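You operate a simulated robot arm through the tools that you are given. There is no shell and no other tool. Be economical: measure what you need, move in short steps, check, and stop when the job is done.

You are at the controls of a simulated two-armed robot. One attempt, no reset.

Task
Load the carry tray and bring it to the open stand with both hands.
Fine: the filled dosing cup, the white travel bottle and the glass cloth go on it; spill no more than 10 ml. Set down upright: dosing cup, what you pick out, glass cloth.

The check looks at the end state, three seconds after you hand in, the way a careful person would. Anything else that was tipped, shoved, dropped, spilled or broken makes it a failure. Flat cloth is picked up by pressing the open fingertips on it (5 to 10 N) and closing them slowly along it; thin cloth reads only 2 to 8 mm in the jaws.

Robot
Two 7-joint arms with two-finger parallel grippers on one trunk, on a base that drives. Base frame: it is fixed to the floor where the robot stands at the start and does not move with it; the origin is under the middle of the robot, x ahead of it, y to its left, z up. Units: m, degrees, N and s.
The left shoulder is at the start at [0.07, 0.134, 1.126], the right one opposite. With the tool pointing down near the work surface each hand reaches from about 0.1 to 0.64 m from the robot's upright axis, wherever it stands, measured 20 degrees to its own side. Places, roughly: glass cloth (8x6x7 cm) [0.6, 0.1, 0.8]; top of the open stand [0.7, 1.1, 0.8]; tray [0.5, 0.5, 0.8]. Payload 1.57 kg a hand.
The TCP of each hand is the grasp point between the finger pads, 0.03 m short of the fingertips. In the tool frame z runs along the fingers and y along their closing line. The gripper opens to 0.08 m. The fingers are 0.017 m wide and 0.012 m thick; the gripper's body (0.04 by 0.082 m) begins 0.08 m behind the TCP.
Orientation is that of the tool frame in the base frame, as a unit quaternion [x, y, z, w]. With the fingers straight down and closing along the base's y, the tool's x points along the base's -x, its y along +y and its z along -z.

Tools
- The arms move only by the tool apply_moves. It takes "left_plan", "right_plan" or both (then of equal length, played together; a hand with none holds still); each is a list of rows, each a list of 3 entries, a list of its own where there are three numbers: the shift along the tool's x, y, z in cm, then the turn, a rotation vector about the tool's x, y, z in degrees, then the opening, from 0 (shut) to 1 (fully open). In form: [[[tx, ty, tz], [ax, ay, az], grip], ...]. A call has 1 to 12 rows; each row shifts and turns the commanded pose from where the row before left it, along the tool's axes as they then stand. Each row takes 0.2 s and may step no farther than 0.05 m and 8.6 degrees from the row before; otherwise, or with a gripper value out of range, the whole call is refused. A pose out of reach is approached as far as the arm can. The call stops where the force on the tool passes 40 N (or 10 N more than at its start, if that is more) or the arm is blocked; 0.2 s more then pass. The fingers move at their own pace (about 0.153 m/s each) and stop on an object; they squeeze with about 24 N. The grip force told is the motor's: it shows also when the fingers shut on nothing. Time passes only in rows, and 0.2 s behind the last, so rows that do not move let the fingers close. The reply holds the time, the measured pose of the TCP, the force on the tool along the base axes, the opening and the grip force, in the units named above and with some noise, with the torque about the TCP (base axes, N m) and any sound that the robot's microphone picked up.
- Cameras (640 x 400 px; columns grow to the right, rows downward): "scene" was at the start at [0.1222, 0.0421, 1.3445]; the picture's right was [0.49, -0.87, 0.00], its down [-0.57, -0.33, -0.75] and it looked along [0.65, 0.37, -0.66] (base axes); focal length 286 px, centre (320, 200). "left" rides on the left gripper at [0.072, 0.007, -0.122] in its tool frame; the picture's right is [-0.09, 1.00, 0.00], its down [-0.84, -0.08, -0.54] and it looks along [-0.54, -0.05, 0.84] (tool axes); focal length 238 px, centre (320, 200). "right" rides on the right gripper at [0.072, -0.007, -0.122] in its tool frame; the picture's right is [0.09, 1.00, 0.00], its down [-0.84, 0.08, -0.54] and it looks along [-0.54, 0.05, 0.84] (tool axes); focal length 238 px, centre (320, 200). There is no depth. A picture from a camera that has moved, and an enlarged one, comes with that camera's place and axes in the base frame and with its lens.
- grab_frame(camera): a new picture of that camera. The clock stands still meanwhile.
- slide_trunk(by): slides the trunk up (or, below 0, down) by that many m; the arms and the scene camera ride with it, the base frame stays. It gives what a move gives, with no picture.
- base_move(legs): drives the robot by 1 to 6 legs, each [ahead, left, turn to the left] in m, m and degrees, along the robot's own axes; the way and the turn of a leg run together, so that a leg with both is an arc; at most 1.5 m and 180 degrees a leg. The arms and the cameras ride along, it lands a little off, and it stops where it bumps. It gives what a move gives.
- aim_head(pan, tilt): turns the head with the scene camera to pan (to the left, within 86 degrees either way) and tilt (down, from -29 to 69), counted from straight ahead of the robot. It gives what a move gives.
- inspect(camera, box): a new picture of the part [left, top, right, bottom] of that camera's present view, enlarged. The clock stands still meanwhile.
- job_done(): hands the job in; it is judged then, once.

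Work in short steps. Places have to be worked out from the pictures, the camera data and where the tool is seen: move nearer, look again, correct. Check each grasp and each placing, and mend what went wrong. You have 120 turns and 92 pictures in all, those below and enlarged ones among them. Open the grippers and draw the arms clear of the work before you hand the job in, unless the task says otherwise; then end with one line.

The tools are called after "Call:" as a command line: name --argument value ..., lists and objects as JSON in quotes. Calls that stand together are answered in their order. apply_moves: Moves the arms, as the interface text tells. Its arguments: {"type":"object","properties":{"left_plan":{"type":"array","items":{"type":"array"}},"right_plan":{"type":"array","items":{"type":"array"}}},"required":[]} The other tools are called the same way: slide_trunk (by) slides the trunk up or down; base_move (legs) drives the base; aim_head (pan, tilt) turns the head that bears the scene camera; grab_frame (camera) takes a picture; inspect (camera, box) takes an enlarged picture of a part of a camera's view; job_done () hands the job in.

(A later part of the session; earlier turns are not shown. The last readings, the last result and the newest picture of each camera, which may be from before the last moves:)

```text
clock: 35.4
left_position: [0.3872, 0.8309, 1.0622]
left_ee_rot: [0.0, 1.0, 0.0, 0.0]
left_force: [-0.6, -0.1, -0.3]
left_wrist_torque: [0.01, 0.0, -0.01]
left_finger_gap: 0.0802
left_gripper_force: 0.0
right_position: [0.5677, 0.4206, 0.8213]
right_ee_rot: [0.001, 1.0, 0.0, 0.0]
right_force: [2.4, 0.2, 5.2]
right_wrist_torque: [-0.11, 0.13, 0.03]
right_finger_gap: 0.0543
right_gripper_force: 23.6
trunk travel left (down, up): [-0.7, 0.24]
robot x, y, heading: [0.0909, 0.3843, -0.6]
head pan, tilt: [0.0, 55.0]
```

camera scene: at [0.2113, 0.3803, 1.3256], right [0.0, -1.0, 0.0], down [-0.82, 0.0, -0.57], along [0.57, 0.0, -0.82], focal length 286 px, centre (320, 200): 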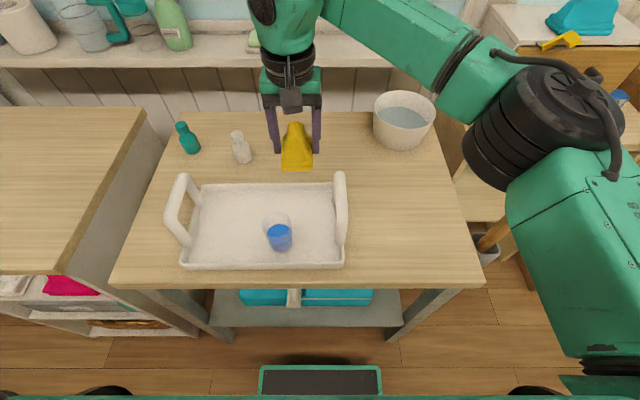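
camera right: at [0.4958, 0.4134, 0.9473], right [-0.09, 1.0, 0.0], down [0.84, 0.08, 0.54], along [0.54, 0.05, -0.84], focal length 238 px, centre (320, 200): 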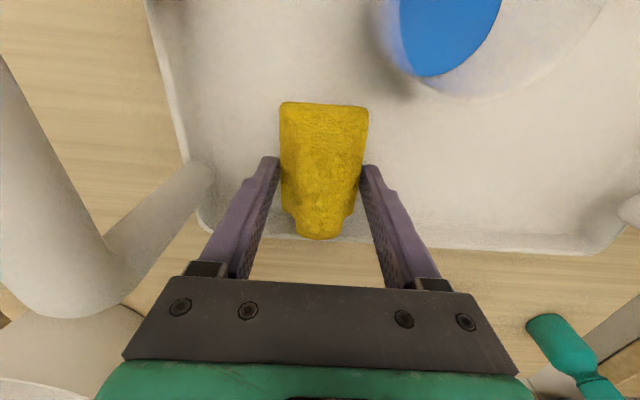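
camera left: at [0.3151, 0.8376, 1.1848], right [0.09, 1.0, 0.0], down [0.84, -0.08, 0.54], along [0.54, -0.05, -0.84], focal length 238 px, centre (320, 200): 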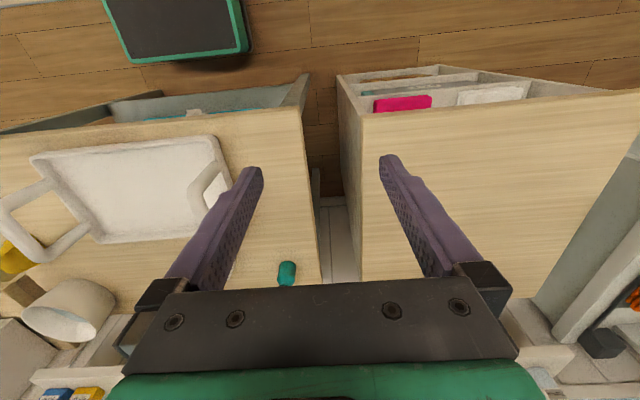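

Contact at 5 N. I release, rise and move the right hand out of the way.

Call:
apply_moves --right_plan '[[[0, 0, -0.1], [0, 0, 0], 0.3], [[0, 0, 0], [0, 0, 0], 0.8], [[0, 0, 0], [0, 0, 0], 0.95], [[0, 0, 0], [0, 0, 0], 0.95], [[0, 0, -2], [0, 0, 0], 0.95], [[0, 0, -4], [0, 0, 0], 0.95], [[0, 0, -4], [0, 0, 0], 0.95], [[0, 0, -4], [0, 0, 0], 0.95], [[0, 0, -4], [0, 0, 0], 1]]'

Call:
apply_moves --right_plan '[[[3, -3.5, 0], [0, 0, 0], 1], [[3, -3.5, 0], [0, 0, 0], 1], [[2, -4, 0], [0, 0, 0], 1], [[2, -4, 0], [0, 0, 0], 1], [[2, -4, 0], [0, 0, 0], 1], [[1, -3, 0], [0, 0, 0], 1]]'

Call:
base_move --legs '[[0.025, 0, 0]]'

Call:
grab_frame --camera "scene"

```text
clock: 37.4
left_position: [0.3866, 0.8316, 1.0608]
left_ee_rot: [0.001, 1.0, 0.001, 0.0]
left_force: [-1.0, 0.1, -0.5]
left_wrist_torque: [-0.03, -0.01, 0.03]
left_finger_gap: 0.08
left_gripper_force: 0.0
right_position: [0.5665, 0.421, 1.0018]
right_ee_rot: [0.001, 1.0, 0.0, 0.0]
right_force: [0.0, 0.2, -0.1]
right_wrist_torque: [0.0, -0.04, 0.03]
right_finger_gap: 0.0803
right_gripper_force: 0.0
trunk travel left (down, up): [-0.7, 0.24]
robot x, y, heading: [0.0905, 0.3817, -0.1]
head pan, tilt: [0.0, 55.0]
```

```text
clock: 38.8
left_position: [0.3873, 0.8311, 1.0617]
left_ee_rot: [0.001, 1.0, 0.0, 0.0]
left_force: [-0.5, 0.4, 0.8]
left_wrist_torque: [0.01, 0.01, 0.01]
left_finger_gap: 0.0801
left_gripper_force: 0.0
right_position: [0.4372, 0.1979, 1.0014]
right_ee_rot: [-0.001, 1.0, 0.0, 0.0]
right_force: [0.2, 0.7, -1.1]
right_wrist_torque: [0.01, 0.01, -0.04]
right_finger_gap: 0.0799
right_gripper_force: 0.0
trunk travel left (down, up): [-0.7, 0.24]
robot x, y, heading: [0.0881, 0.379, -0.1]
head pan, tilt: [0.0, 55.0]
```

```text
clock: 39.6
left_position: [0.4075, 0.8308, 1.0628]
left_ee_rot: [0.001, 1.0, 0.001, 0.002]
left_force: [-0.1, -0.3, 0.2]
left_wrist_torque: [0.0, -0.03, 0.01]
left_finger_gap: 0.0802
left_gripper_force: 0.1
right_position: [0.4581, 0.1989, 1.0018]
right_ee_rot: [0.001, 1.0, 0.001, 0.002]
right_force: [-0.5, 0.5, 0.0]
right_wrist_torque: [0.02, -0.03, -0.02]
right_finger_gap: 0.0799
right_gripper_force: 0.1
trunk travel left (down, up): [-0.7, 0.24]
robot x, y, heading: [0.1154, 0.3821, -0.2]
head pan, tilt: [0.0, 55.0]
```

```text
60 pictures are left
camera scene: at [0.2311, 0.3814, 1.3261], right [0.0, -1.0, 0.0], down [-0.82, 0.0, -0.58], along [0.58, 0.0, -0.82], focal length 286 px, centre (320, 200)
```

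scene: 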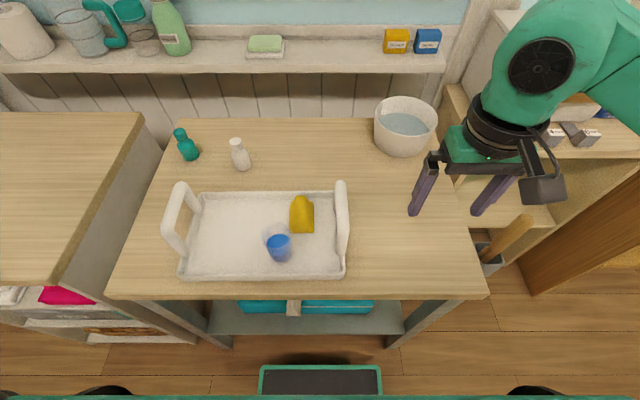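

Both items are on the tray and upright. The white bottle is near (0.72,0.575) and about 9.5 cm tall, so I move the left hand above it.

Call:
apply_moves --left_plan '[[[-3.45, -2.84, 0], [0, 0, 0], 1], [[-3.45, -2.84, 0], [0, 0, 0], 1], [[-3.45, -2.84, 0], [0, 0, 0], 1], [[-3.45, -2.84, 0], [0, 0, 0], 1], [[-3.45, -2.84, 0], [0, 0, 0], 1], [[-3.45, -2.84, 0], [0, 0, 0], 1], [[-3.45, -2.84, 0], [0, 0, 0], 1], [[-3.45, -2.84, 0], [0, 0, 0], 1], [[-3.45, -2.84, 0], [0, 0, 0], 1], [[0, 0, 3], [0, 0, 0], 1], [[0, 0, 3], [0, 0, 0], 1], [[0, 0, 0], [0, 0, 0], 1]]'

Call:
grab_frame --camera "left"

Call:
grab_frame --camera "scene"

```text
clock: 42.2
left_position: [0.6691, 0.5999, 0.9949]
left_ee_rot: [0.001, 1.0, 0.001, -0.001]
left_force: [-0.9, -0.2, 0.2]
left_wrist_torque: [0.02, -0.03, 0.01]
left_finger_gap: 0.0803
left_gripper_force: 0.1
left hand out of reach, approached as far as the arm can: row 8, 9
right_position: [0.4612, 0.1993, 1.0002]
right_ee_rot: [0.0, 1.0, 0.001, -0.001]
right_force: [0.6, 0.6, -0.4]
right_wrist_torque: [0.01, -0.04, 0.01]
right_finger_gap: 0.0801
right_gripper_force: 0.0
trunk travel left (down, up): [-0.7, 0.24]
robot x, y, heading: [0.1131, 0.3777, -0.2]
head pan, tilt: [0.0, 55.0]
```

```text
59 pictures are left
camera left: at [0.5965, 0.6067, 1.1179], right [0.09, 1.0, 0.0], down [0.84, -0.08, 0.54], along [0.54, -0.05, -0.84], focal length 238 px, centre (320, 200)
```

left: 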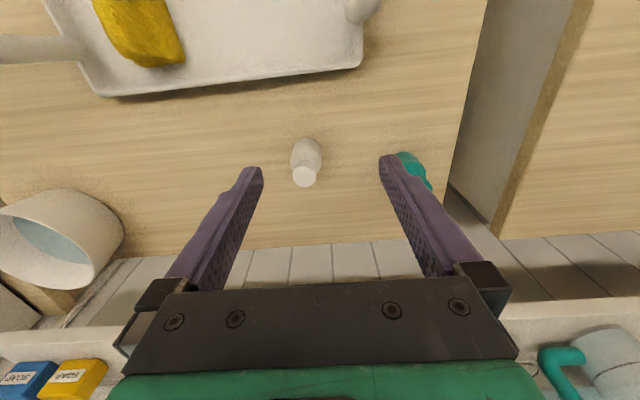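

```text
58 pictures are left
camera scene: at [0.235, 0.3808, 1.3257], right [0.0, -1.0, 0.0], down [-0.82, 0.0, -0.57], along [0.57, 0.0, -0.82], focal length 286 px, centre (320, 200)
```

scene: 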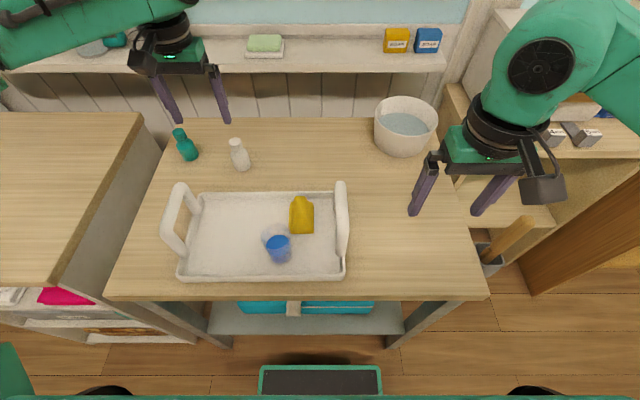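

The left hand was at its reach limit. The bottle is at (0.72,0.576), so I edge the base 3 cm forward, leaving about 4 cm to the table, and then reach for it.

Call:
base_move --legs '[[0.03, 0, 0]]'

Call:
apply_moves --left_plan '[[[0, 0, 4], [0, 0, 0], 1], [[-1, -1.2, 1], [0, 0, 0], 1], [[-1, -1.2, 0], [0, 0, 0], 1], [[0, 0, 0], [0, 0, 0], 1]]'

Call:
grab_frame --camera "left"

```text
clock: 43.0
left_position: [0.6955, 0.5994, 0.9979]
left_ee_rot: [0.0, 1.0, 0.0, 0.003]
left_force: [-0.3, 0.3, 0.5]
left_wrist_torque: [0.06, -0.04, 0.01]
left_finger_gap: 0.08
left_gripper_force: 0.0
right_position: [0.4876, 0.2, 1.0021]
right_ee_rot: [0.0, 1.0, 0.0, 0.002]
right_force: [-1.1, -0.4, 1.6]
right_wrist_torque: [0.02, 0.0, -0.01]
right_finger_gap: 0.0803
right_gripper_force: 0.0
trunk travel left (down, up): [-0.7, 0.24]
robot x, y, heading: [0.1446, 0.383, -0.3]
head pan, tilt: [0.0, 55.0]
```

```text
clock: 44.0
left_position: [0.6962, 0.588, 0.947]
left_ee_rot: [0.001, 1.0, 0.0, 0.001]
left_force: [0.4, 0.3, 0.5]
left_wrist_torque: [-0.02, 0.0, 0.04]
left_finger_gap: 0.0801
left_gripper_force: 0.0
left hand out of reach, approached as far as the arm can: row 2, 3
right_position: [0.4914, 0.1996, 1.0012]
right_ee_rot: [0.0, 1.0, 0.0, 0.001]
right_force: [0.0, -0.1, -0.2]
right_wrist_torque: [-0.01, -0.03, 0.01]
right_finger_gap: 0.08
right_gripper_force: 0.0
trunk travel left (down, up): [-0.7, 0.24]
robot x, y, heading: [0.1448, 0.3811, -0.1]
head pan, tilt: [0.0, 55.0]
```

```text
57 pictures are left
camera left: at [0.6244, 0.595, 1.0709], right [0.09, 1.0, 0.0], down [0.84, -0.08, 0.54], along [0.54, -0.05, -0.84], focal length 238 px, centre (320, 200)
```

left: 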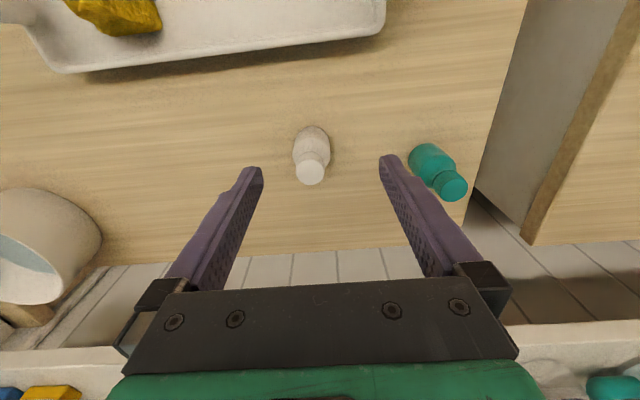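

The arm is short of reach at this height, though raising the shoulders should help. I slide the trunk up 0.10, then lower the hand again and reach forward.

Call:
slide_trunk --by 0.1

Call:
apply_moves --left_plan '[[[0, 0, 4], [0, 0, 0], 1], [[0, 0, 4], [0, 0, 0], 1], [[-1, -0.6, 2], [0, 0, 0], 1], [[-1.3, -0.6, 0], [0, 0, 0], 1], [[0, 0, 0], [0, 0, 0], 1]]'

Call:
grab_frame --camera "left"

```text
clock: 45.4
left_position: [0.6969, 0.5877, 1.0476]
left_ee_rot: [0.0, 1.0, 0.0, 0.001]
left_force: [1.2, -0.3, -0.3]
left_wrist_torque: [0.0, -0.01, 0.01]
left_finger_gap: 0.0797
left_gripper_force: 0.2
right_position: [0.4924, 0.2001, 1.0991]
right_ee_rot: [0.0, 1.0, 0.0, 0.0]
right_force: [-0.2, 0.1, 0.0]
right_wrist_torque: [-0.02, -0.03, -0.01]
right_finger_gap: 0.08
right_gripper_force: 0.0
trunk travel left (down, up): [-0.8, 0.14]
robot x, y, heading: [0.1453, 0.3813, 0.0]
head pan, tilt: [0.0, 55.0]
```

```text
clock: 46.6
left_position: [0.675, 0.594, 0.9698]
left_ee_rot: [0.001, 1.0, -0.001, 0.001]
left_force: [-0.1, -0.2, -0.2]
left_wrist_torque: [0.02, 0.01, -0.01]
left_finger_gap: 0.0799
left_gripper_force: 0.1
left hand out of reach, approached as far as the arm can: row 1, 2, 3, 4
right_position: [0.491, 0.1999, 1.0999]
right_ee_rot: [0.0, 1.0, 0.0, 0.0]
right_force: [0.3, 0.1, 0.5]
right_wrist_torque: [0.03, -0.01, 0.0]
right_finger_gap: 0.0801
right_gripper_force: 0.0
trunk travel left (down, up): [-0.8, 0.14]
robot x, y, heading: [0.1387, 0.3798, -0.2]
head pan, tilt: [0.0, 55.0]
```

```text
56 pictures are left
camera left: at [0.6031, 0.6009, 1.091], right [0.09, 1.0, 0.0], down [0.83, -0.08, 0.54], along [0.54, -0.05, -0.84], focal length 238 px, centre (320, 200)
```

left: 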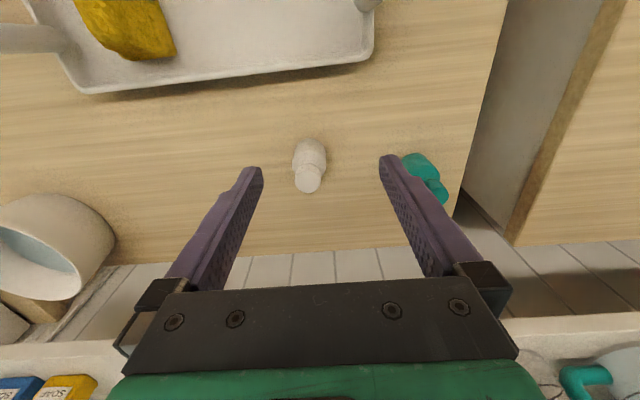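

Raising the trunk made the reach worse, so I undo it. I'll tilt the left hand instead, fingertips forward about its y axis, which keeps the wrist closer.

Call:
apply_moves --left_plan '[[[2, 0, -4], [0, 0, 0], 1], [[2, 0, -4], [0, 0, 0], 1], [[1, 0, -2], [0, 0, 0], 1], [[0, 0, 0], [0, 0, 0], 1]]'

Call:
slide_trunk --by -0.1

Call:
apply_moves --left_plan '[[[0, 0, 0], [0, -7, 0], 1], [[0, 0, 0], [0, -7, 0], 1], [[0, 0, 0], [0, -7, 0], 1], [[0, 0, 0], [0, 0, 0], 1]]'

```text
clock: 47.6
left_position: [0.6255, 0.5939, 1.0682]
left_ee_rot: [0.0, 1.0, 0.0, 0.001]
left_force: [0.4, 0.5, 0.3]
left_wrist_torque: [0.01, 0.01, -0.01]
left_finger_gap: 0.0798
left_gripper_force: 0.1
right_position: [0.4916, 0.1994, 1.1004]
right_ee_rot: [0.0, 1.0, 0.0, 0.0]
right_force: [0.9, -0.3, 0.2]
right_wrist_torque: [0.02, -0.01, 0.01]
right_finger_gap: 0.0798
right_gripper_force: 0.0
trunk travel left (down, up): [-0.8, 0.14]
robot x, y, heading: [0.1442, 0.3825, -0.1]
head pan, tilt: [0.0, 55.0]
```

```text
clock: 48.9
left_position: [0.6253, 0.5957, 0.9671]
left_ee_rot: [0.001, 1.0, 0.001, 0.001]
left_force: [0.9, -0.4, -0.1]
left_wrist_torque: [0.0, 0.0, -0.01]
left_finger_gap: 0.0801
left_gripper_force: 0.0
right_position: [0.491, 0.2, 1.0006]
right_ee_rot: [0.0, 1.0, -0.001, 0.0]
right_force: [1.0, 0.1, 0.8]
right_wrist_torque: [-0.01, 0.01, 0.0]
right_finger_gap: 0.08
right_gripper_force: 0.1
trunk travel left (down, up): [-0.7, 0.24]
robot x, y, heading: [0.1428, 0.3811, -0.3]
head pan, tilt: [0.0, 55.0]
```

```text
clock: 49.9
left_position: [0.6253, 0.595, 0.9675]
left_ee_rot: [0.0, 0.983, 0.0, 0.183]
left_force: [-0.2, 0.1, 0.6]
left_wrist_torque: [0.01, -0.02, -0.01]
left_finger_gap: 0.08
left_gripper_force: 0.0
right_position: [0.4915, 0.1999, 1.0003]
right_ee_rot: [0.0, 1.0, 0.0, 0.0]
right_force: [0.1, 0.1, 0.0]
right_wrist_torque: [-0.04, -0.01, 0.02]
right_finger_gap: 0.08
right_gripper_force: 0.0
trunk travel left (down, up): [-0.7, 0.24]
robot x, y, heading: [0.1466, 0.3801, -0.1]
head pan, tilt: [0.0, 55.0]
```

The tilt is as intended, with the tool axis at (0.36,0,−0.93). I move to the start of a straight slanting approach to the bottle and check its alignment.

Call:
apply_moves --left_plan '[[[-1.7, -0.9, 2.6], [0, 0, 0], 1], [[-1.6, -0.9, 2.7], [0, 0, 0], 1], [[0, 0, 0], [0, 0, 0], 1]]'

Call:
grab_frame --camera "left"

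Call:
inspect --camera "scene" --box '[140, 80, 320, 230]'

```text
clock: 50.7
left_position: [0.6734, 0.5758, 0.9317]
left_ee_rot: [0.0, 0.983, 0.001, 0.183]
left_force: [-0.4, -0.2, -0.4]
left_wrist_torque: [-0.01, -0.03, 0.0]
left_finger_gap: 0.08
left_gripper_force: 0.2
right_position: [0.4904, 0.2005, 1.0006]
right_ee_rot: [0.0, 1.0, 0.0, 0.001]
right_force: [-0.2, 0.2, 0.0]
right_wrist_torque: [0.02, 0.0, -0.01]
right_finger_gap: 0.0801
right_gripper_force: 0.2
trunk travel left (down, up): [-0.7, 0.24]
robot x, y, heading: [0.1433, 0.3824, 0.1]
head pan, tilt: [0.0, 55.0]
```

```text
55 pictures are left
camera left: at [0.5619, 0.5835, 1.0199], right [0.09, 1.0, 0.03], down [0.58, -0.08, 0.81], along [0.81, -0.05, -0.59], focal length 238 px, centre (320, 200)
```

left: 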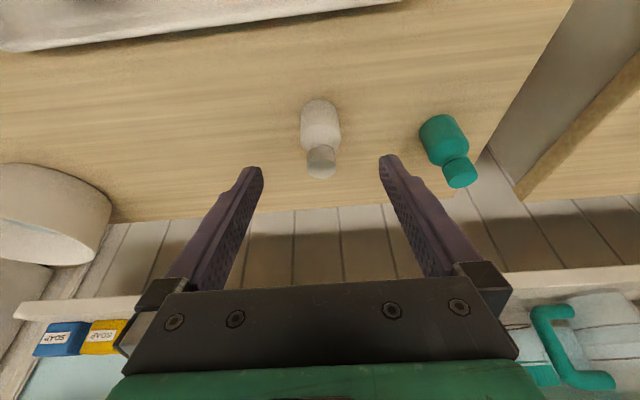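

```text
2.67 times, centred on (230, 155) of scene
camera zoom: at [0.264, 0.3816, 1.3258], right [0.0, -1.0, 0.0], down [-0.82, 0.0, -0.57], along [0.57, 0.0, -0.82], focal length 762 px, centre (560, 320)
```

zoom: 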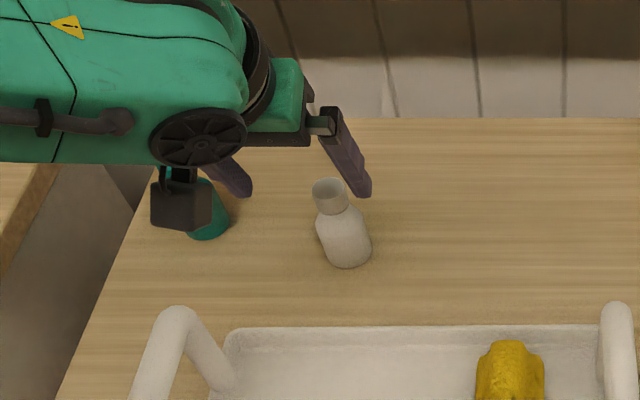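

The bottle is at about (0.718,0.578). I shift 1–2 mm in y, slide down along the tool axis, and close.

Call:
apply_moves --left_plan '[[[0, 0.2, 3], [0, 0, 0], 1], [[0, 0, 3], [0, 0, 0], 1], [[0, 0, 3], [0, 0, 0], 1], [[0, 0, 2.9], [0, 0, 0], 1], [[0, 0, 0], [0, 0, 0], 1]]'

Call:
grab_frame --camera "left"

Call:
inspect --camera "scene" --box '[140, 80, 320, 230]'

```text
clock: 51.9
left_position: [0.7097, 0.5828, 0.8261]
left_ee_rot: [0.0, 0.983, 0.0, 0.184]
left_force: [1.2, 0.5, -0.7]
left_wrist_torque: [-0.02, -0.03, -0.02]
left_finger_gap: 0.0799
left_gripper_force: 0.1
left hand out of reach, approached as far as the arm can: row 4
right_position: [0.4909, 0.1991, 1.0002]
right_ee_rot: [0.0, 1.0, 0.0, -0.001]
right_force: [0.7, -0.7, 0.2]
right_wrist_torque: [0.03, -0.03, 0.02]
right_finger_gap: 0.0799
right_gripper_force: 0.1
trunk travel left (down, up): [-0.7, 0.24]
robot x, y, heading: [0.142, 0.3796, -0.1]
head pan, tilt: [0.0, 55.0]
```

```text
53 pictures are left
camera left: at [0.5988, 0.5896, 0.9144], right [0.09, 1.0, 0.03], down [0.58, -0.08, 0.81], along [0.81, -0.05, -0.59], focal length 238 px, centre (320, 200)
```

left: 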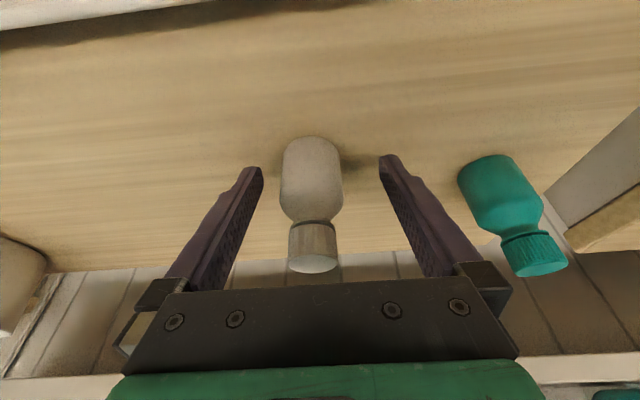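

```text
2.67 times, centred on (230, 155) of scene
camera zoom: at [0.2646, 0.3808, 1.3257], right [0.0, -1.0, 0.0], down [-0.82, 0.0, -0.57], along [0.57, 0.0, -0.82], focal length 762 px, centre (560, 320)
```

zoom: 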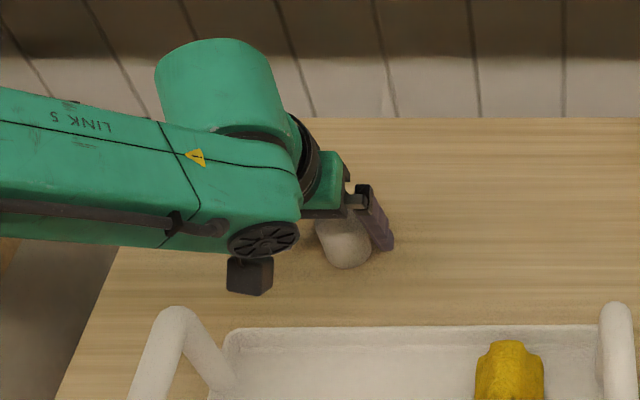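

The TCP stopped 8 mm short in x and 6 mm off in y at the reach limit. I tilt 7° more to gain reach and read the pose before correcting.

Call:
apply_moves --left_plan '[[[0, 0, 0], [0, -7, 0], 1], [[0, 0, 0], [0, 0, 0], 1]]'

```text
clock: 52.5
left_position: [0.7116, 0.5818, 0.8249]
left_ee_rot: [0.0, 0.97, 0.001, 0.243]
left_force: [0.4, -0.8, 0.5]
left_wrist_torque: [-0.03, 0.03, 0.02]
left_finger_gap: 0.08
left_gripper_force: 0.0
right_position: [0.4909, 0.199, 1.0003]
right_ee_rot: [0.0, 1.0, 0.001, 0.0]
right_force: [0.3, -0.1, 0.1]
right_wrist_torque: [0.02, 0.02, -0.02]
right_finger_gap: 0.0798
right_gripper_force: 0.1
trunk travel left (down, up): [-0.7, 0.24]
robot x, y, heading: [0.1433, 0.3833, 0.2]
head pan, tilt: [0.0, 55.0]
```

Call:
apply_moves --left_plan '[[[-0.35, -0.5, 0.75], [0, 0, 0], 1], [[0, 0, 0], [0, 0, 0], 1]]'

Call:
grab_frame --camera "left"

```text
clock: 53.1
left_position: [0.718, 0.5777, 0.8206]
left_ee_rot: [0.001, 0.97, 0.0, 0.243]
left_force: [0.2, 0.6, 0.9]
left_wrist_torque: [0.01, -0.04, 0.0]
left_finger_gap: 0.08
left_gripper_force: 0.0
right_position: [0.4911, 0.2006, 1.0003]
right_ee_rot: [0.0, 1.0, 0.0, 0.0]
right_force: [0.6, 0.0, -0.8]
right_wrist_torque: [-0.02, 0.0, 0.01]
right_finger_gap: 0.0798
right_gripper_force: 0.0
trunk travel left (down, up): [-0.7, 0.24]
robot x, y, heading: [0.1455, 0.3802, -0.3]
head pan, tilt: [0.0, 55.0]
```

```text
51 pictures are left
camera left: at [0.5955, 0.5852, 0.8959], right [0.08, 1.0, 0.04], down [0.48, -0.08, 0.87], along [0.87, -0.05, -0.49], focal length 238 px, centre (320, 200)
```

left: 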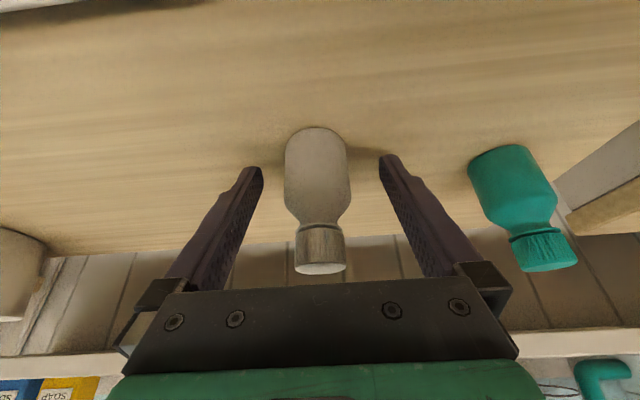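

The bottle is centred. I go 6 mm lower for a better hold on the body, then close.

Call:
apply_moves --left_plan '[[[0.28, 0, 0.53], [0, 0, 0], 1], [[0, 0, 0], [0, 0, 0], 0.75], [[0, 0, 0], [0, 0, 0], 0.6], [[0, 0, 0], [0, 0, 0], 0.4], [[0, 0, 0], [0, 0, 0], 0.2], [[0, 0, 0], [0, 0, 0], 0.2]]'

Call:
grab_frame --camera "left"

```text
clock: 54.5
left_position: [0.7148, 0.5796, 0.8176]
left_ee_rot: [0.001, 0.97, -0.001, 0.243]
left_force: [-0.3, 0.4, 0.0]
left_wrist_torque: [0.01, -0.03, 0.0]
left_finger_gap: 0.0406
left_gripper_force: 23.3
left hand out of reach, approached as far as the arm can: row 1
right_position: [0.4915, 0.2, 1.002]
right_ee_rot: [0.0, 1.0, 0.001, 0.001]
right_force: [0.2, 0.0, -0.1]
right_wrist_torque: [0.01, 0.01, 0.0]
right_finger_gap: 0.0799
right_gripper_force: 0.0
trunk travel left (down, up): [-0.7, 0.24]
robot x, y, heading: [0.1417, 0.3797, -0.1]
head pan, tilt: [0.0, 55.0]
```

```text
50 pictures are left
camera left: at [0.5929, 0.5865, 0.8925], right [0.08, 1.0, 0.04], down [0.48, -0.08, 0.87], along [0.87, -0.05, -0.49], focal length 238 px, centre (320, 200)
```

left: 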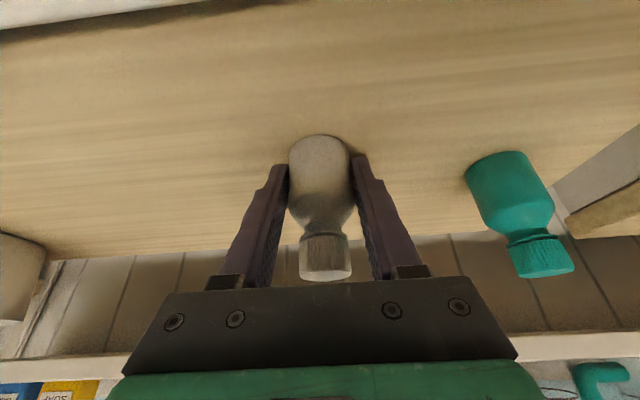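

The bottle is held at 41 mm. I draw back along the tool axis, which lifts it and retreats together.

Call:
apply_moves --left_plan '[[[0, 0, -1], [0, 0, 0], 0.2], [[0, 0, -2], [0, 0, 0], 0.2], [[0, 0, -3], [0, 0, 0], 0.2], [[0, 0, -3], [0, 0, 0], 0.2], [[0, 0, -3], [0, 0, 0], 0.2], [[0, 0, -3], [0, 0, 0], 0.2], [[0, 0, -2], [0, 0, 0], 0.2], [[0, 0, 0], [0, 0, 0], 0.2]]'

Call:
grab_frame --camera "scene"

```text
clock: 56.3
left_position: [0.6345, 0.5783, 0.9672]
left_ee_rot: [0.002, 0.97, 0.0, 0.242]
left_force: [0.2, 0.1, -1.6]
left_wrist_torque: [0.0, 0.0, 0.0]
left_finger_gap: 0.0407
left_gripper_force: 23.7
right_position: [0.4917, 0.199, 0.9994]
right_ee_rot: [0.0, 1.0, 0.0, -0.001]
right_force: [-1.3, 0.2, 0.5]
right_wrist_torque: [0.01, 0.06, 0.02]
right_finger_gap: 0.0803
right_gripper_force: 0.0
trunk travel left (down, up): [-0.7, 0.24]
robot x, y, heading: [0.1444, 0.3762, -0.2]
head pan, tilt: [0.0, 55.0]
```

```text
49 pictures are left
camera scene: at [0.2659, 0.3812, 1.3256], right [0.0, -1.0, 0.0], down [-0.82, 0.0, -0.57], along [0.57, 0.0, -0.82], focal length 286 px, centre (320, 200)
```

scene: 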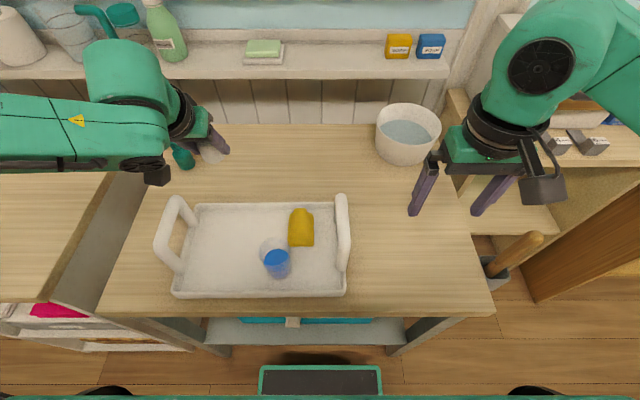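

Next I bring the bottle over the tray at (0.56,0.56), keeping the same tilt.

Call:
apply_moves --left_plan '[[[2.2, -0.6, -1.17], [0, 0, 0], 0.2], [[2.2, -0.6, -1.17], [0, 0, 0], 0.2], [[2.2, -0.6, -1.17], [0, 0, 0], 0.2], [[0, 0, 0], [0, 0, 0], 0.2]]'

Call:
grab_frame --camera "left"

Call:
grab_frame --camera "scene"

```text
clock: 57.3
left_position: [0.5836, 0.5679, 0.9667]
left_ee_rot: [0.001, 0.97, 0.0, 0.242]
left_force: [-0.1, 0.0, -1.0]
left_wrist_torque: [0.0, 0.01, 0.01]
left_finger_gap: 0.0408
left_gripper_force: 23.7
left hand out of reach, approached as far as the arm can: row 3
right_position: [0.4913, 0.1994, 1.0009]
right_ee_rot: [0.0, 1.0, 0.001, 0.0]
right_force: [0.3, -0.7, 0.0]
right_wrist_torque: [0.02, 0.01, 0.0]
right_finger_gap: 0.08
right_gripper_force: 0.1
trunk travel left (down, up): [-0.7, 0.24]
robot x, y, heading: [0.1419, 0.3792, -0.0]
head pan, tilt: [0.0, 55.0]
```

```text
48 pictures are left
camera left: at [0.4628, 0.5747, 1.0421], right [0.08, 1.0, 0.04], down [0.48, -0.08, 0.87], along [0.87, -0.05, -0.49], focal length 238 px, centre (320, 200)
```

left: 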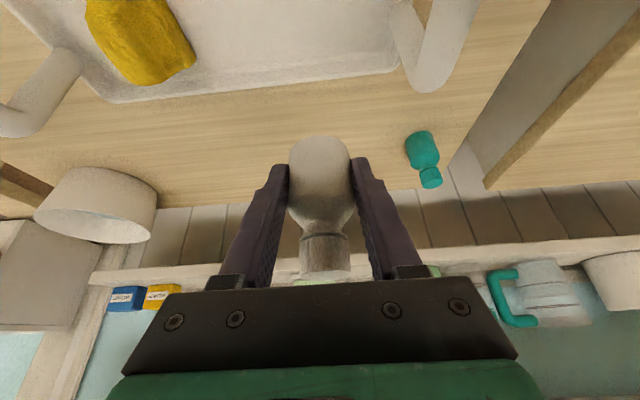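

```text
47 pictures are left
camera scene: at [0.2652, 0.3812, 1.3256], right [0.0, -1.0, 0.0], down [-0.82, 0.0, -0.57], along [0.57, 0.0, -0.82], focal length 286 px, centre (320, 200)
```

scene: 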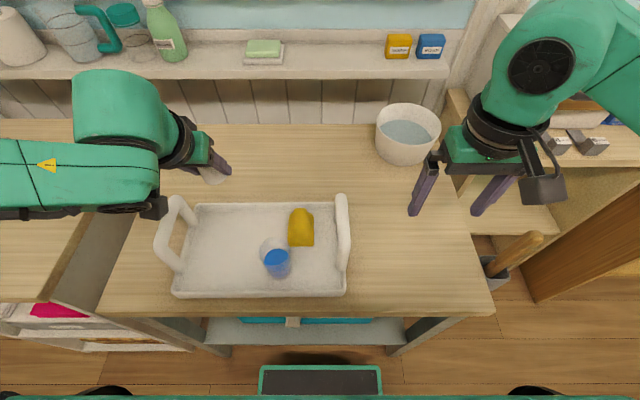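

The arm is cramped at this tilt, so I back the base up 6 cm and stretch forward slightly instead.

Call:
base_move --legs '[[-0.06, 0, 0]]'

Call:
apply_moves --left_plan '[[[-1.7, -0.3, 0.9], [0, 0, 0], 0.2], [[-1.7, -0.3, 0.9], [0, 0, 0], 0.2], [[0, 0, 0], [0, 0, 0], 0.2]]'

Call:
grab_frame --camera "left"

```text
clock: 58.3
left_position: [0.5279, 0.569, 0.9653]
left_ee_rot: [0.0, 0.97, 0.0, 0.242]
left_force: [0.2, 0.3, -0.2]
left_wrist_torque: [-0.01, 0.03, 0.03]
left_finger_gap: 0.0406
left_gripper_force: 24.6
right_position: [0.433, 0.1988, 1.0005]
right_ee_rot: [0.0, 1.0, 0.0, -0.001]
right_force: [0.2, 0.5, 0.7]
right_wrist_torque: [0.01, 0.04, 0.0]
right_finger_gap: 0.0799
right_gripper_force: 0.0
trunk travel left (down, up): [-0.7, 0.24]
robot x, y, heading: [0.0835, 0.3817, 0.2]
head pan, tilt: [0.0, 55.0]
```

```text
clock: 59.1
left_position: [0.5622, 0.5632, 0.968]
left_ee_rot: [0.001, 0.97, -0.001, 0.244]
left_force: [-0.1, -0.3, -1.1]
left_wrist_torque: [0.02, 0.0, -0.01]
left_finger_gap: 0.0405
left_gripper_force: 23.9
right_position: [0.4313, 0.1992, 1.0006]
right_ee_rot: [0.0, 1.0, 0.0, 0.001]
right_force: [-0.2, 0.0, -1.1]
right_wrist_torque: [0.03, -0.01, 0.02]
right_finger_gap: 0.0799
right_gripper_force: 0.0
trunk travel left (down, up): [-0.7, 0.24]
robot x, y, heading: [0.0844, 0.3794, -0.1]
head pan, tilt: [0.0, 55.0]
```

```text
46 pictures are left
camera left: at [0.4409, 0.569, 1.0425], right [0.08, 1.0, 0.04], down [0.48, -0.08, 0.87], along [0.87, -0.05, -0.49], focal length 238 px, centre (320, 200)
```

left: 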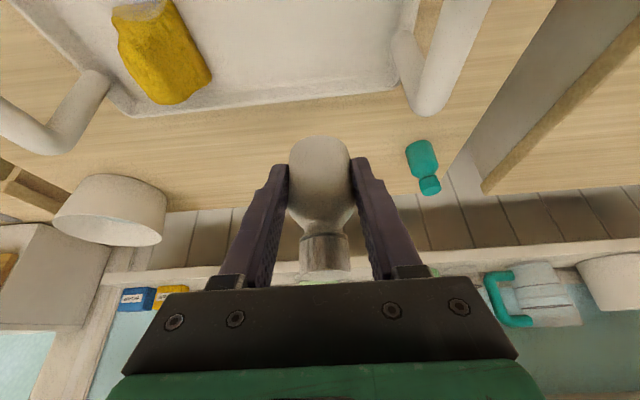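

I lower the bottle straight down in the base frame, watching for reach limits.

Call:
apply_moves --left_plan '[[[0.94, 0, 1.77], [0, 0, 0], 0.2], [[1.41, 0, 2.65], [0, 0, 0], 0.2], [[1.41, 0, 2.65], [0, 0, 0], 0.2], [[0.94, 0, 1.77], [0, 0, 0], 0.2], [[0, 0, 0], [0, 0, 0], 0.2]]'

Call:
grab_frame --camera "left"

Call:
inspect --camera "scene" --box '[130, 120, 370, 290]'

```text
clock: 60.3
left_position: [0.5621, 0.5631, 0.8654]
left_ee_rot: [0.001, 0.97, 0.001, 0.243]
left_force: [-0.4, -0.4, -0.2]
left_wrist_torque: [-0.01, 0.01, 0.02]
left_finger_gap: 0.0408
left_gripper_force: 23.9
right_position: [0.432, 0.1996, 0.9993]
right_ee_rot: [0.0, 1.0, -0.001, 0.0]
right_force: [0.0, 0.4, -0.2]
right_wrist_torque: [-0.03, 0.02, 0.01]
right_finger_gap: 0.0799
right_gripper_force: 0.0
trunk travel left (down, up): [-0.7, 0.24]
robot x, y, heading: [0.0844, 0.3835, 0.1]
head pan, tilt: [0.0, 55.0]
```

```text
45 pictures are left
camera left: at [0.4416, 0.5693, 0.9414], right [0.08, 1.0, 0.04], down [0.48, -0.08, 0.87], along [0.87, -0.05, -0.49], focal length 238 px, centre (320, 200)
```

left: 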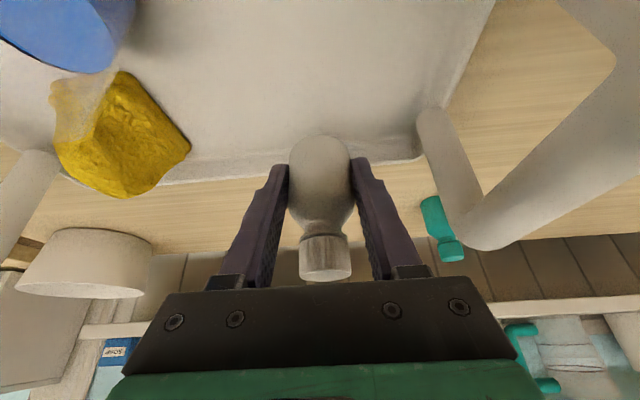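

```text
2.35 times, centred on (250, 205) of scene
camera zoom: at [0.2054, 0.3811, 1.3256], right [0.0, -1.0, 0.0], down [-0.82, 0.0, -0.57], along [0.57, 0.0, -0.82], focal length 673 px, centre (485, 188)
```

zoom: 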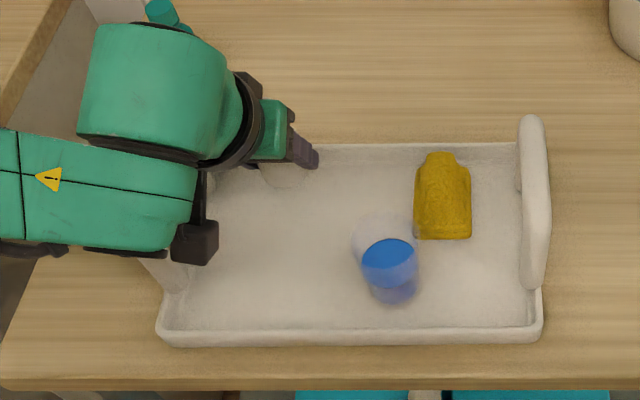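

The bottle is clear of the cup, cloth and handles. I lower it further and then probe for contact.

Call:
apply_moves --left_plan '[[[0.94, 0, 1.77], [0, 0, 0], 0.2], [[0.6, 0, 1.13], [0, 0, 0], 0.2], [[0.14, 0, 0.27], [0, 0, 0], 0.2], [[0, 0, 0], [0, 0, 0], 0.2]]'

Call:
apply_moves --left_plan '[[[0.1, 0, 0.18], [0, 0, 0], 0.2], [[0.1, 0, 0.18], [0, 0, 0], 0.2], [[0, 0, 0], [0, 0, 0], 0.2]]'

Call:
apply_moves --left_plan '[[[0.07, 0, 0.13], [0, 0, 0], 0.2], [[0, 0, 0], [0, 0, 0], 0.2]]'

```text
clock: 61.3
left_position: [0.5635, 0.5623, 0.8306]
left_ee_rot: [0.001, 0.97, -0.001, 0.242]
left_force: [0.1, -0.4, -0.6]
left_wrist_torque: [0.02, -0.05, 0.0]
left_finger_gap: 0.0405
left_gripper_force: 23.4
right_position: [0.4323, 0.1996, 1.0006]
right_ee_rot: [0.0, 1.0, 0.0, 0.001]
right_force: [0.2, -0.3, -0.4]
right_wrist_torque: [-0.01, 0.02, 0.01]
right_finger_gap: 0.0803
right_gripper_force: 0.1
trunk travel left (down, up): [-0.7, 0.24]
robot x, y, heading: [0.0842, 0.3815, -0.2]
head pan, tilt: [0.0, 55.0]
```

```text
clock: 62.1
left_position: [0.564, 0.5617, 0.8261]
left_ee_rot: [0.0, 0.97, 0.001, 0.243]
left_force: [-0.5, 0.2, -0.4]
left_wrist_torque: [-0.02, 0.03, 0.0]
left_finger_gap: 0.0404
left_gripper_force: 23.9
right_position: [0.432, 0.1994, 1.0012]
right_ee_rot: [0.0, 1.0, 0.0, 0.0]
right_force: [-0.3, 0.4, -0.1]
right_wrist_torque: [0.03, 0.01, 0.03]
right_finger_gap: 0.0801
right_gripper_force: 0.1
trunk travel left (down, up): [-0.7, 0.24]
robot x, y, heading: [0.0848, 0.3816, -0.1]
head pan, tilt: [0.0, 55.0]
```

```text
clock: 62.7
left_position: [0.5642, 0.5639, 0.8255]
left_ee_rot: [0.0, 0.97, 0.001, 0.243]
left_force: [-0.1, -0.6, -1.0]
left_wrist_torque: [0.0, 0.03, -0.01]
left_finger_gap: 0.0408
left_gripper_force: 24.0
right_position: [0.4321, 0.1997, 1.001]
right_ee_rot: [0.0, 1.0, 0.0, 0.0]
right_force: [0.1, -0.5, -0.7]
right_wrist_torque: [-0.01, 0.0, 0.03]
right_finger_gap: 0.0799
right_gripper_force: 0.1
trunk travel left (down, up): [-0.7, 0.24]
robot x, y, heading: [0.0836, 0.3811, -0.5]
head pan, tilt: [0.0, 55.0]
```

Call:
apply_moves --left_plan '[[[0.07, 0, 0.13], [0, 0, 0], 0.2], [[0, 0, 0], [0, 0, 0], 0.2]]'

Call:
apply_moves --left_plan '[[[0.07, 0, 0.13], [0, 0, 0], 0.2], [[0, 0, 0], [0, 0, 0], 0.2]]'

```text
clock: 63.3
left_position: [0.5626, 0.5618, 0.8237]
left_ee_rot: [0.0, 0.97, 0.001, 0.242]
left_force: [-0.6, 1.2, -0.6]
left_wrist_torque: [0.0, -0.03, 0.0]
left_finger_gap: 0.0404
left_gripper_force: 23.8
right_position: [0.4322, 0.1992, 0.9993]
right_ee_rot: [0.0, 1.0, 0.0, 0.0]
right_force: [-0.9, 0.5, 0.7]
right_wrist_torque: [0.0, -0.01, 0.01]
right_finger_gap: 0.0802
right_gripper_force: 0.0
trunk travel left (down, up): [-0.7, 0.24]
robot x, y, heading: [0.0842, 0.3781, -0.1]
head pan, tilt: [0.0, 55.0]
```

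```text
clock: 63.9
left_position: [0.5624, 0.5623, 0.8236]
left_ee_rot: [0.0, 0.97, 0.001, 0.244]
left_force: [1.9, 1.1, 5.4]
left_wrist_torque: [-0.02, -0.05, 0.01]
left_finger_gap: 0.0406
left_gripper_force: 23.7
right_position: [0.4316, 0.1995, 0.9995]
right_ee_rot: [-0.001, 1.0, 0.0, 0.0]
right_force: [-0.7, -0.2, -0.4]
right_wrist_torque: [0.02, 0.0, 0.01]
right_finger_gap: 0.0799
right_gripper_force: 0.1
trunk travel left (down, up): [-0.7, 0.24]
robot x, y, heading: [0.0852, 0.3801, -0.3]
head pan, tilt: [0.0, 55.0]
```

Contact at 5 N. I open and retreat along the tool axis, then check.

Call:
apply_moves --left_plan '[[[0, 0, 0], [0, 0, 0], 0.4], [[0, 0, 0], [0, 0, 0], 0.7], [[0, 0, 0], [0, 0, 0], 1], [[0, 0, 0], [0, 0, 0], 1], [[0, 0, -2], [0, 0, 0], 1], [[0, 0, -3], [0, 0, 0], 1], [[0, 0, -3], [0, 0, 0], 1], [[0, 0, -3], [0, 0, 0], 1], [[0, 0, -3], [0, 0, 0], 1]]'

Call:
grab_frame --camera "left"

Call:
grab_frame --camera "scene"

```text
clock: 65.9
left_position: [0.5165, 0.5607, 0.9112]
left_ee_rot: [0.002, 0.97, 0.0, 0.241]
left_force: [0.4, -0.4, -0.5]
left_wrist_torque: [0.01, -0.01, 0.01]
left_finger_gap: 0.0801
left_gripper_force: 0.0
left hand out of reach, approached as far as the arm can: row 8, 9
right_position: [0.4321, 0.1992, 1.0001]
right_ee_rot: [0.0, 1.0, 0.0, 0.0]
right_force: [0.1, 0.0, 0.0]
right_wrist_torque: [0.03, 0.01, 0.0]
right_finger_gap: 0.0798
right_gripper_force: 0.1
trunk travel left (down, up): [-0.7, 0.24]
robot x, y, heading: [0.0837, 0.3776, -0.1]
head pan, tilt: [0.0, 55.0]
```

```text
43 pictures are left
camera left: at [0.3957, 0.5685, 0.986], right [0.08, 1.0, 0.05], down [0.48, -0.08, 0.87], along [0.87, -0.05, -0.49], focal length 238 px, centre (320, 200)
```

left: 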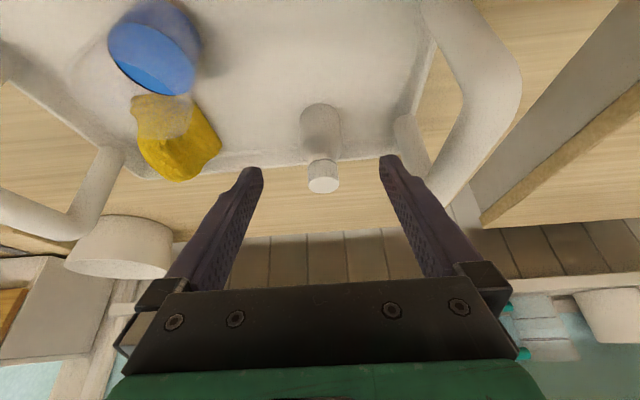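

```text
42 pictures are left
camera scene: at [0.206, 0.3806, 1.3256], right [0.0, -1.0, 0.0], down [-0.82, 0.0, -0.57], along [0.57, 0.0, -0.82], focal length 286 px, centre (320, 200)
```

scene: 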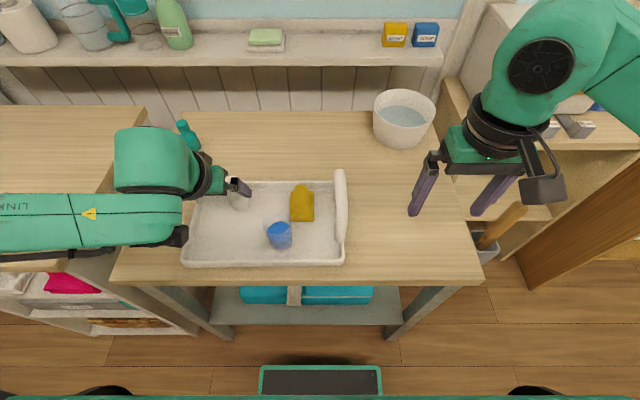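

All three items stand on the tray. I straighten the left hand while rising.

Call:
apply_moves --left_plan '[[[0, 0, 0], [0, 7, 0], 1], [[0, 0, -1], [0, 7, 0], 1], [[0, 0, -2], [0, 7, 0], 1], [[0, 0, -3], [0, 7, 0], 1], [[0, 0, -3], [0, 0, 0], 1], [[0, 0, 0], [0, 0, 0], 1]]'

Call:
grab_frame --camera "left"

```text
clock: 67.3
left_position: [0.5057, 0.5617, 0.9995]
left_ee_rot: [0.0, 1.0, 0.0, 0.0]
left_force: [-0.1, -1.0, -0.1]
left_wrist_torque: [0.01, 0.02, -0.01]
left_finger_gap: 0.0802
left_gripper_force: 0.0
right_position: [0.4321, 0.2004, 0.9996]
right_ee_rot: [0.0, 1.0, 0.0, 0.0]
right_force: [-0.4, -0.3, -0.1]
right_wrist_torque: [0.0, 0.0, 0.03]
right_finger_gap: 0.0799
right_gripper_force: 0.2
trunk travel left (down, up): [-0.7, 0.24]
robot x, y, heading: [0.084, 0.3796, -0.0]
head pan, tilt: [0.0, 55.0]
```

```text
41 pictures are left
camera left: at [0.4314, 0.568, 1.1224], right [0.09, 1.0, 0.0], down [0.84, -0.08, 0.54], along [0.54, -0.05, -0.84], focal length 238 px, centre (320, 200)
```

left: 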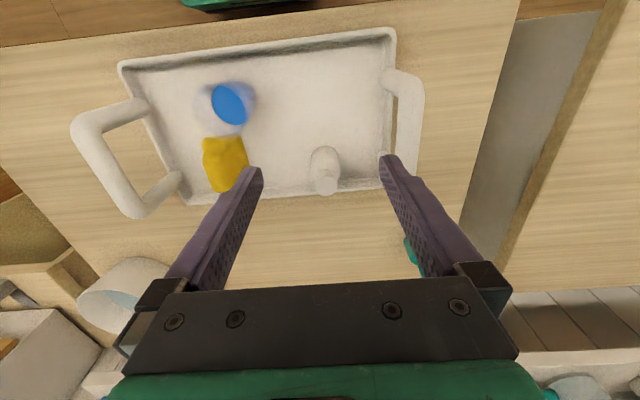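

All is in order. I shift the base left so that both handles are symmetrical in front, then look at the handles.

Call:
base_move --legs '[[0, 0.115, 0]]'

Call:
grab_frame --camera "scene"

Call:
grab_frame --camera "left"

Call:
grab_frame --camera "right"

```text
clock: 68.5
left_position: [0.5048, 0.6745, 0.9993]
left_ee_rot: [0.002, 1.0, 0.001, 0.002]
left_force: [1.0, 0.0, 0.4]
left_wrist_torque: [-0.02, 0.02, 0.02]
left_finger_gap: 0.0798
left_gripper_force: 0.1
right_position: [0.4327, 0.3133, 1.0003]
right_ee_rot: [0.002, 1.0, 0.001, 0.001]
right_force: [0.1, 0.2, 0.8]
right_wrist_torque: [-0.04, 0.01, 0.02]
right_finger_gap: 0.0799
right_gripper_force: 0.1
trunk travel left (down, up): [-0.7, 0.24]
robot x, y, heading: [0.0872, 0.4961, -0.0]
head pan, tilt: [0.0, 55.0]
```

```text
40 pictures are left
camera scene: at [0.2058, 0.494, 1.3256], right [0.0, -1.0, 0.0], down [-0.82, 0.0, -0.57], along [0.57, 0.0, -0.82], focal length 286 px, centre (320, 200)
```

scene: 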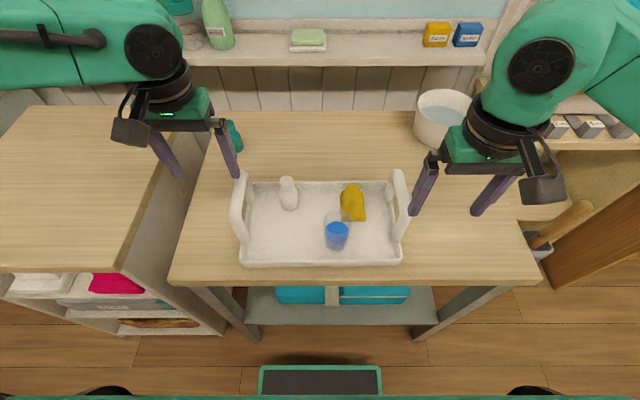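

```text
39 pictures are left
camera left: at [0.4315, 0.6806, 1.1223], right [0.09, 1.0, 0.0], down [0.84, -0.08, 0.54], along [0.54, -0.05, -0.84], focal length 238 px, centre (320, 200)
```

left: 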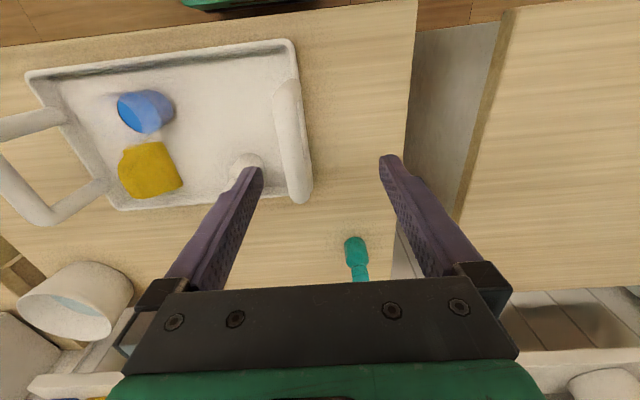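

```text
38 pictures are left
camera right: at [0.3594, 0.3054, 1.1213], right [-0.09, 1.0, 0.0], down [0.84, 0.08, 0.54], along [0.54, 0.05, -0.84], focal length 238 px, centre (320, 200)
```

right: 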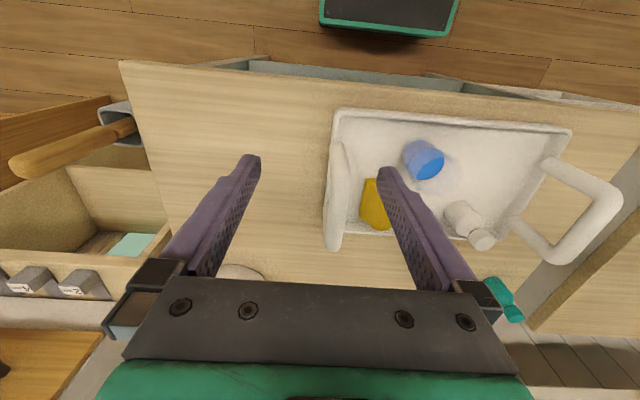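

The handle bars run along x at about y≈0.646 and y≈0.338, tops at z≈0.89, mid x≈0.522. I bring both hands above them with the fingers half open.

Call:
apply_moves --left_plan '[[[-0.4, -0.7, 0], [0, 0, 0], 0.6], [[-0.4, -0.7, 0], [0, 0, 0], 0.6], [[-0.9, -1.45, 0], [0, 0, 0], 0.6], [[0, 0, 2.5], [0, 0, 0], 0.6], [[0, 0, 2.5], [0, 0, 0], 0.6], [[0, 0, 0], [0, 0, 0], 0.6]]' --right_plan '[[[-3, 0.8, 0], [0, 0, 0], 0.6], [[-3, 0.8, 0], [0, 0, 0], 0.6], [[-2.9, 0.85, 0], [0, 0, 0], 0.6], [[0, 0, 2.5], [0, 0, 0], 0.6], [[0, 0, 2.5], [0, 0, 0], 0.6], [[0, 0, 0], [0, 0, 0], 0.6]]'

Call:
grab_frame --camera "left"

Call:
grab_frame --camera "right"

Call:
inspect --camera "scene" --box '[200, 110, 440, 280]'

```text
clock: 69.9
left_position: [0.5217, 0.6462, 0.9489]
left_ee_rot: [0.0, 1.0, 0.0, 0.001]
left_force: [0.2, 1.1, -0.7]
left_wrist_torque: [0.02, 0.01, -0.02]
left_finger_gap: 0.0479
left_gripper_force: 0.1
right_position: [0.5223, 0.3385, 0.9497]
right_ee_rot: [0.001, 1.0, 0.0, 0.0]
right_force: [1.0, 0.4, -0.5]
right_wrist_torque: [-0.01, -0.02, 0.0]
right_finger_gap: 0.0481
right_gripper_force: 0.0
trunk travel left (down, up): [-0.7, 0.24]
robot x, y, heading: [0.0809, 0.4944, -0.1]
head pan, tilt: [0.0, 55.0]
```

```text
37 pictures are left
camera left: at [0.4485, 0.6531, 1.0717], right [0.09, 1.0, 0.0], down [0.84, -0.08, 0.54], along [0.54, -0.05, -0.84], focal length 238 px, centre (320, 200)
```

left: 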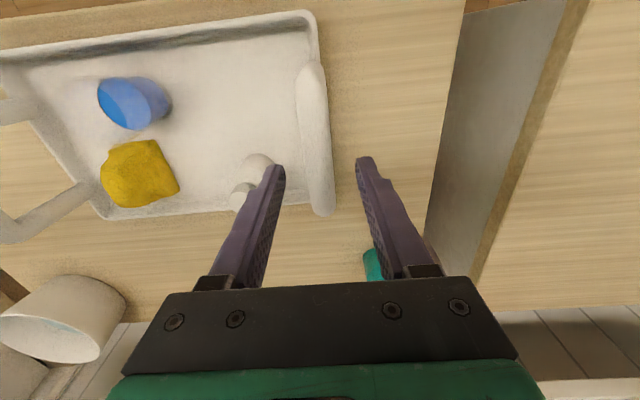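

```text
36 pictures are left
camera right: at [0.4493, 0.3307, 1.0713], right [-0.09, 1.0, 0.0], down [0.84, 0.08, 0.54], along [0.54, 0.05, -0.84], focal length 238 px, centre (320, 200)
```

right: 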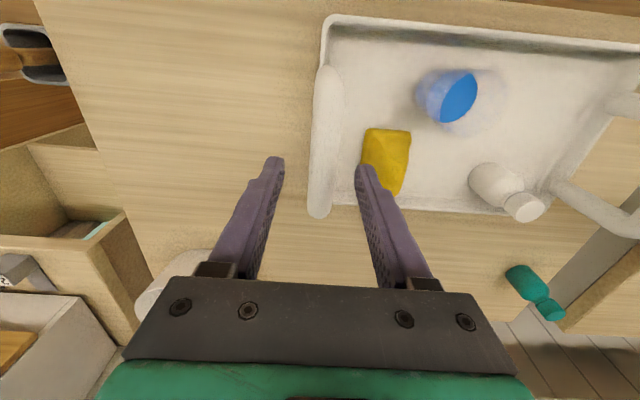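

```text
2.35 times, centred on (320, 195) of scene
camera zoom: at [0.2055, 0.4953, 1.3257], right [0.0, -1.0, 0.0], down [-0.82, 0.0, -0.57], along [0.57, 0.0, -0.82], focal length 673 px, centre (320, 212)
```

zoom: 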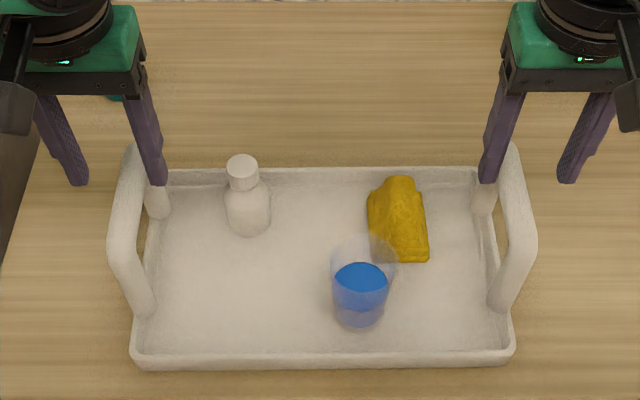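

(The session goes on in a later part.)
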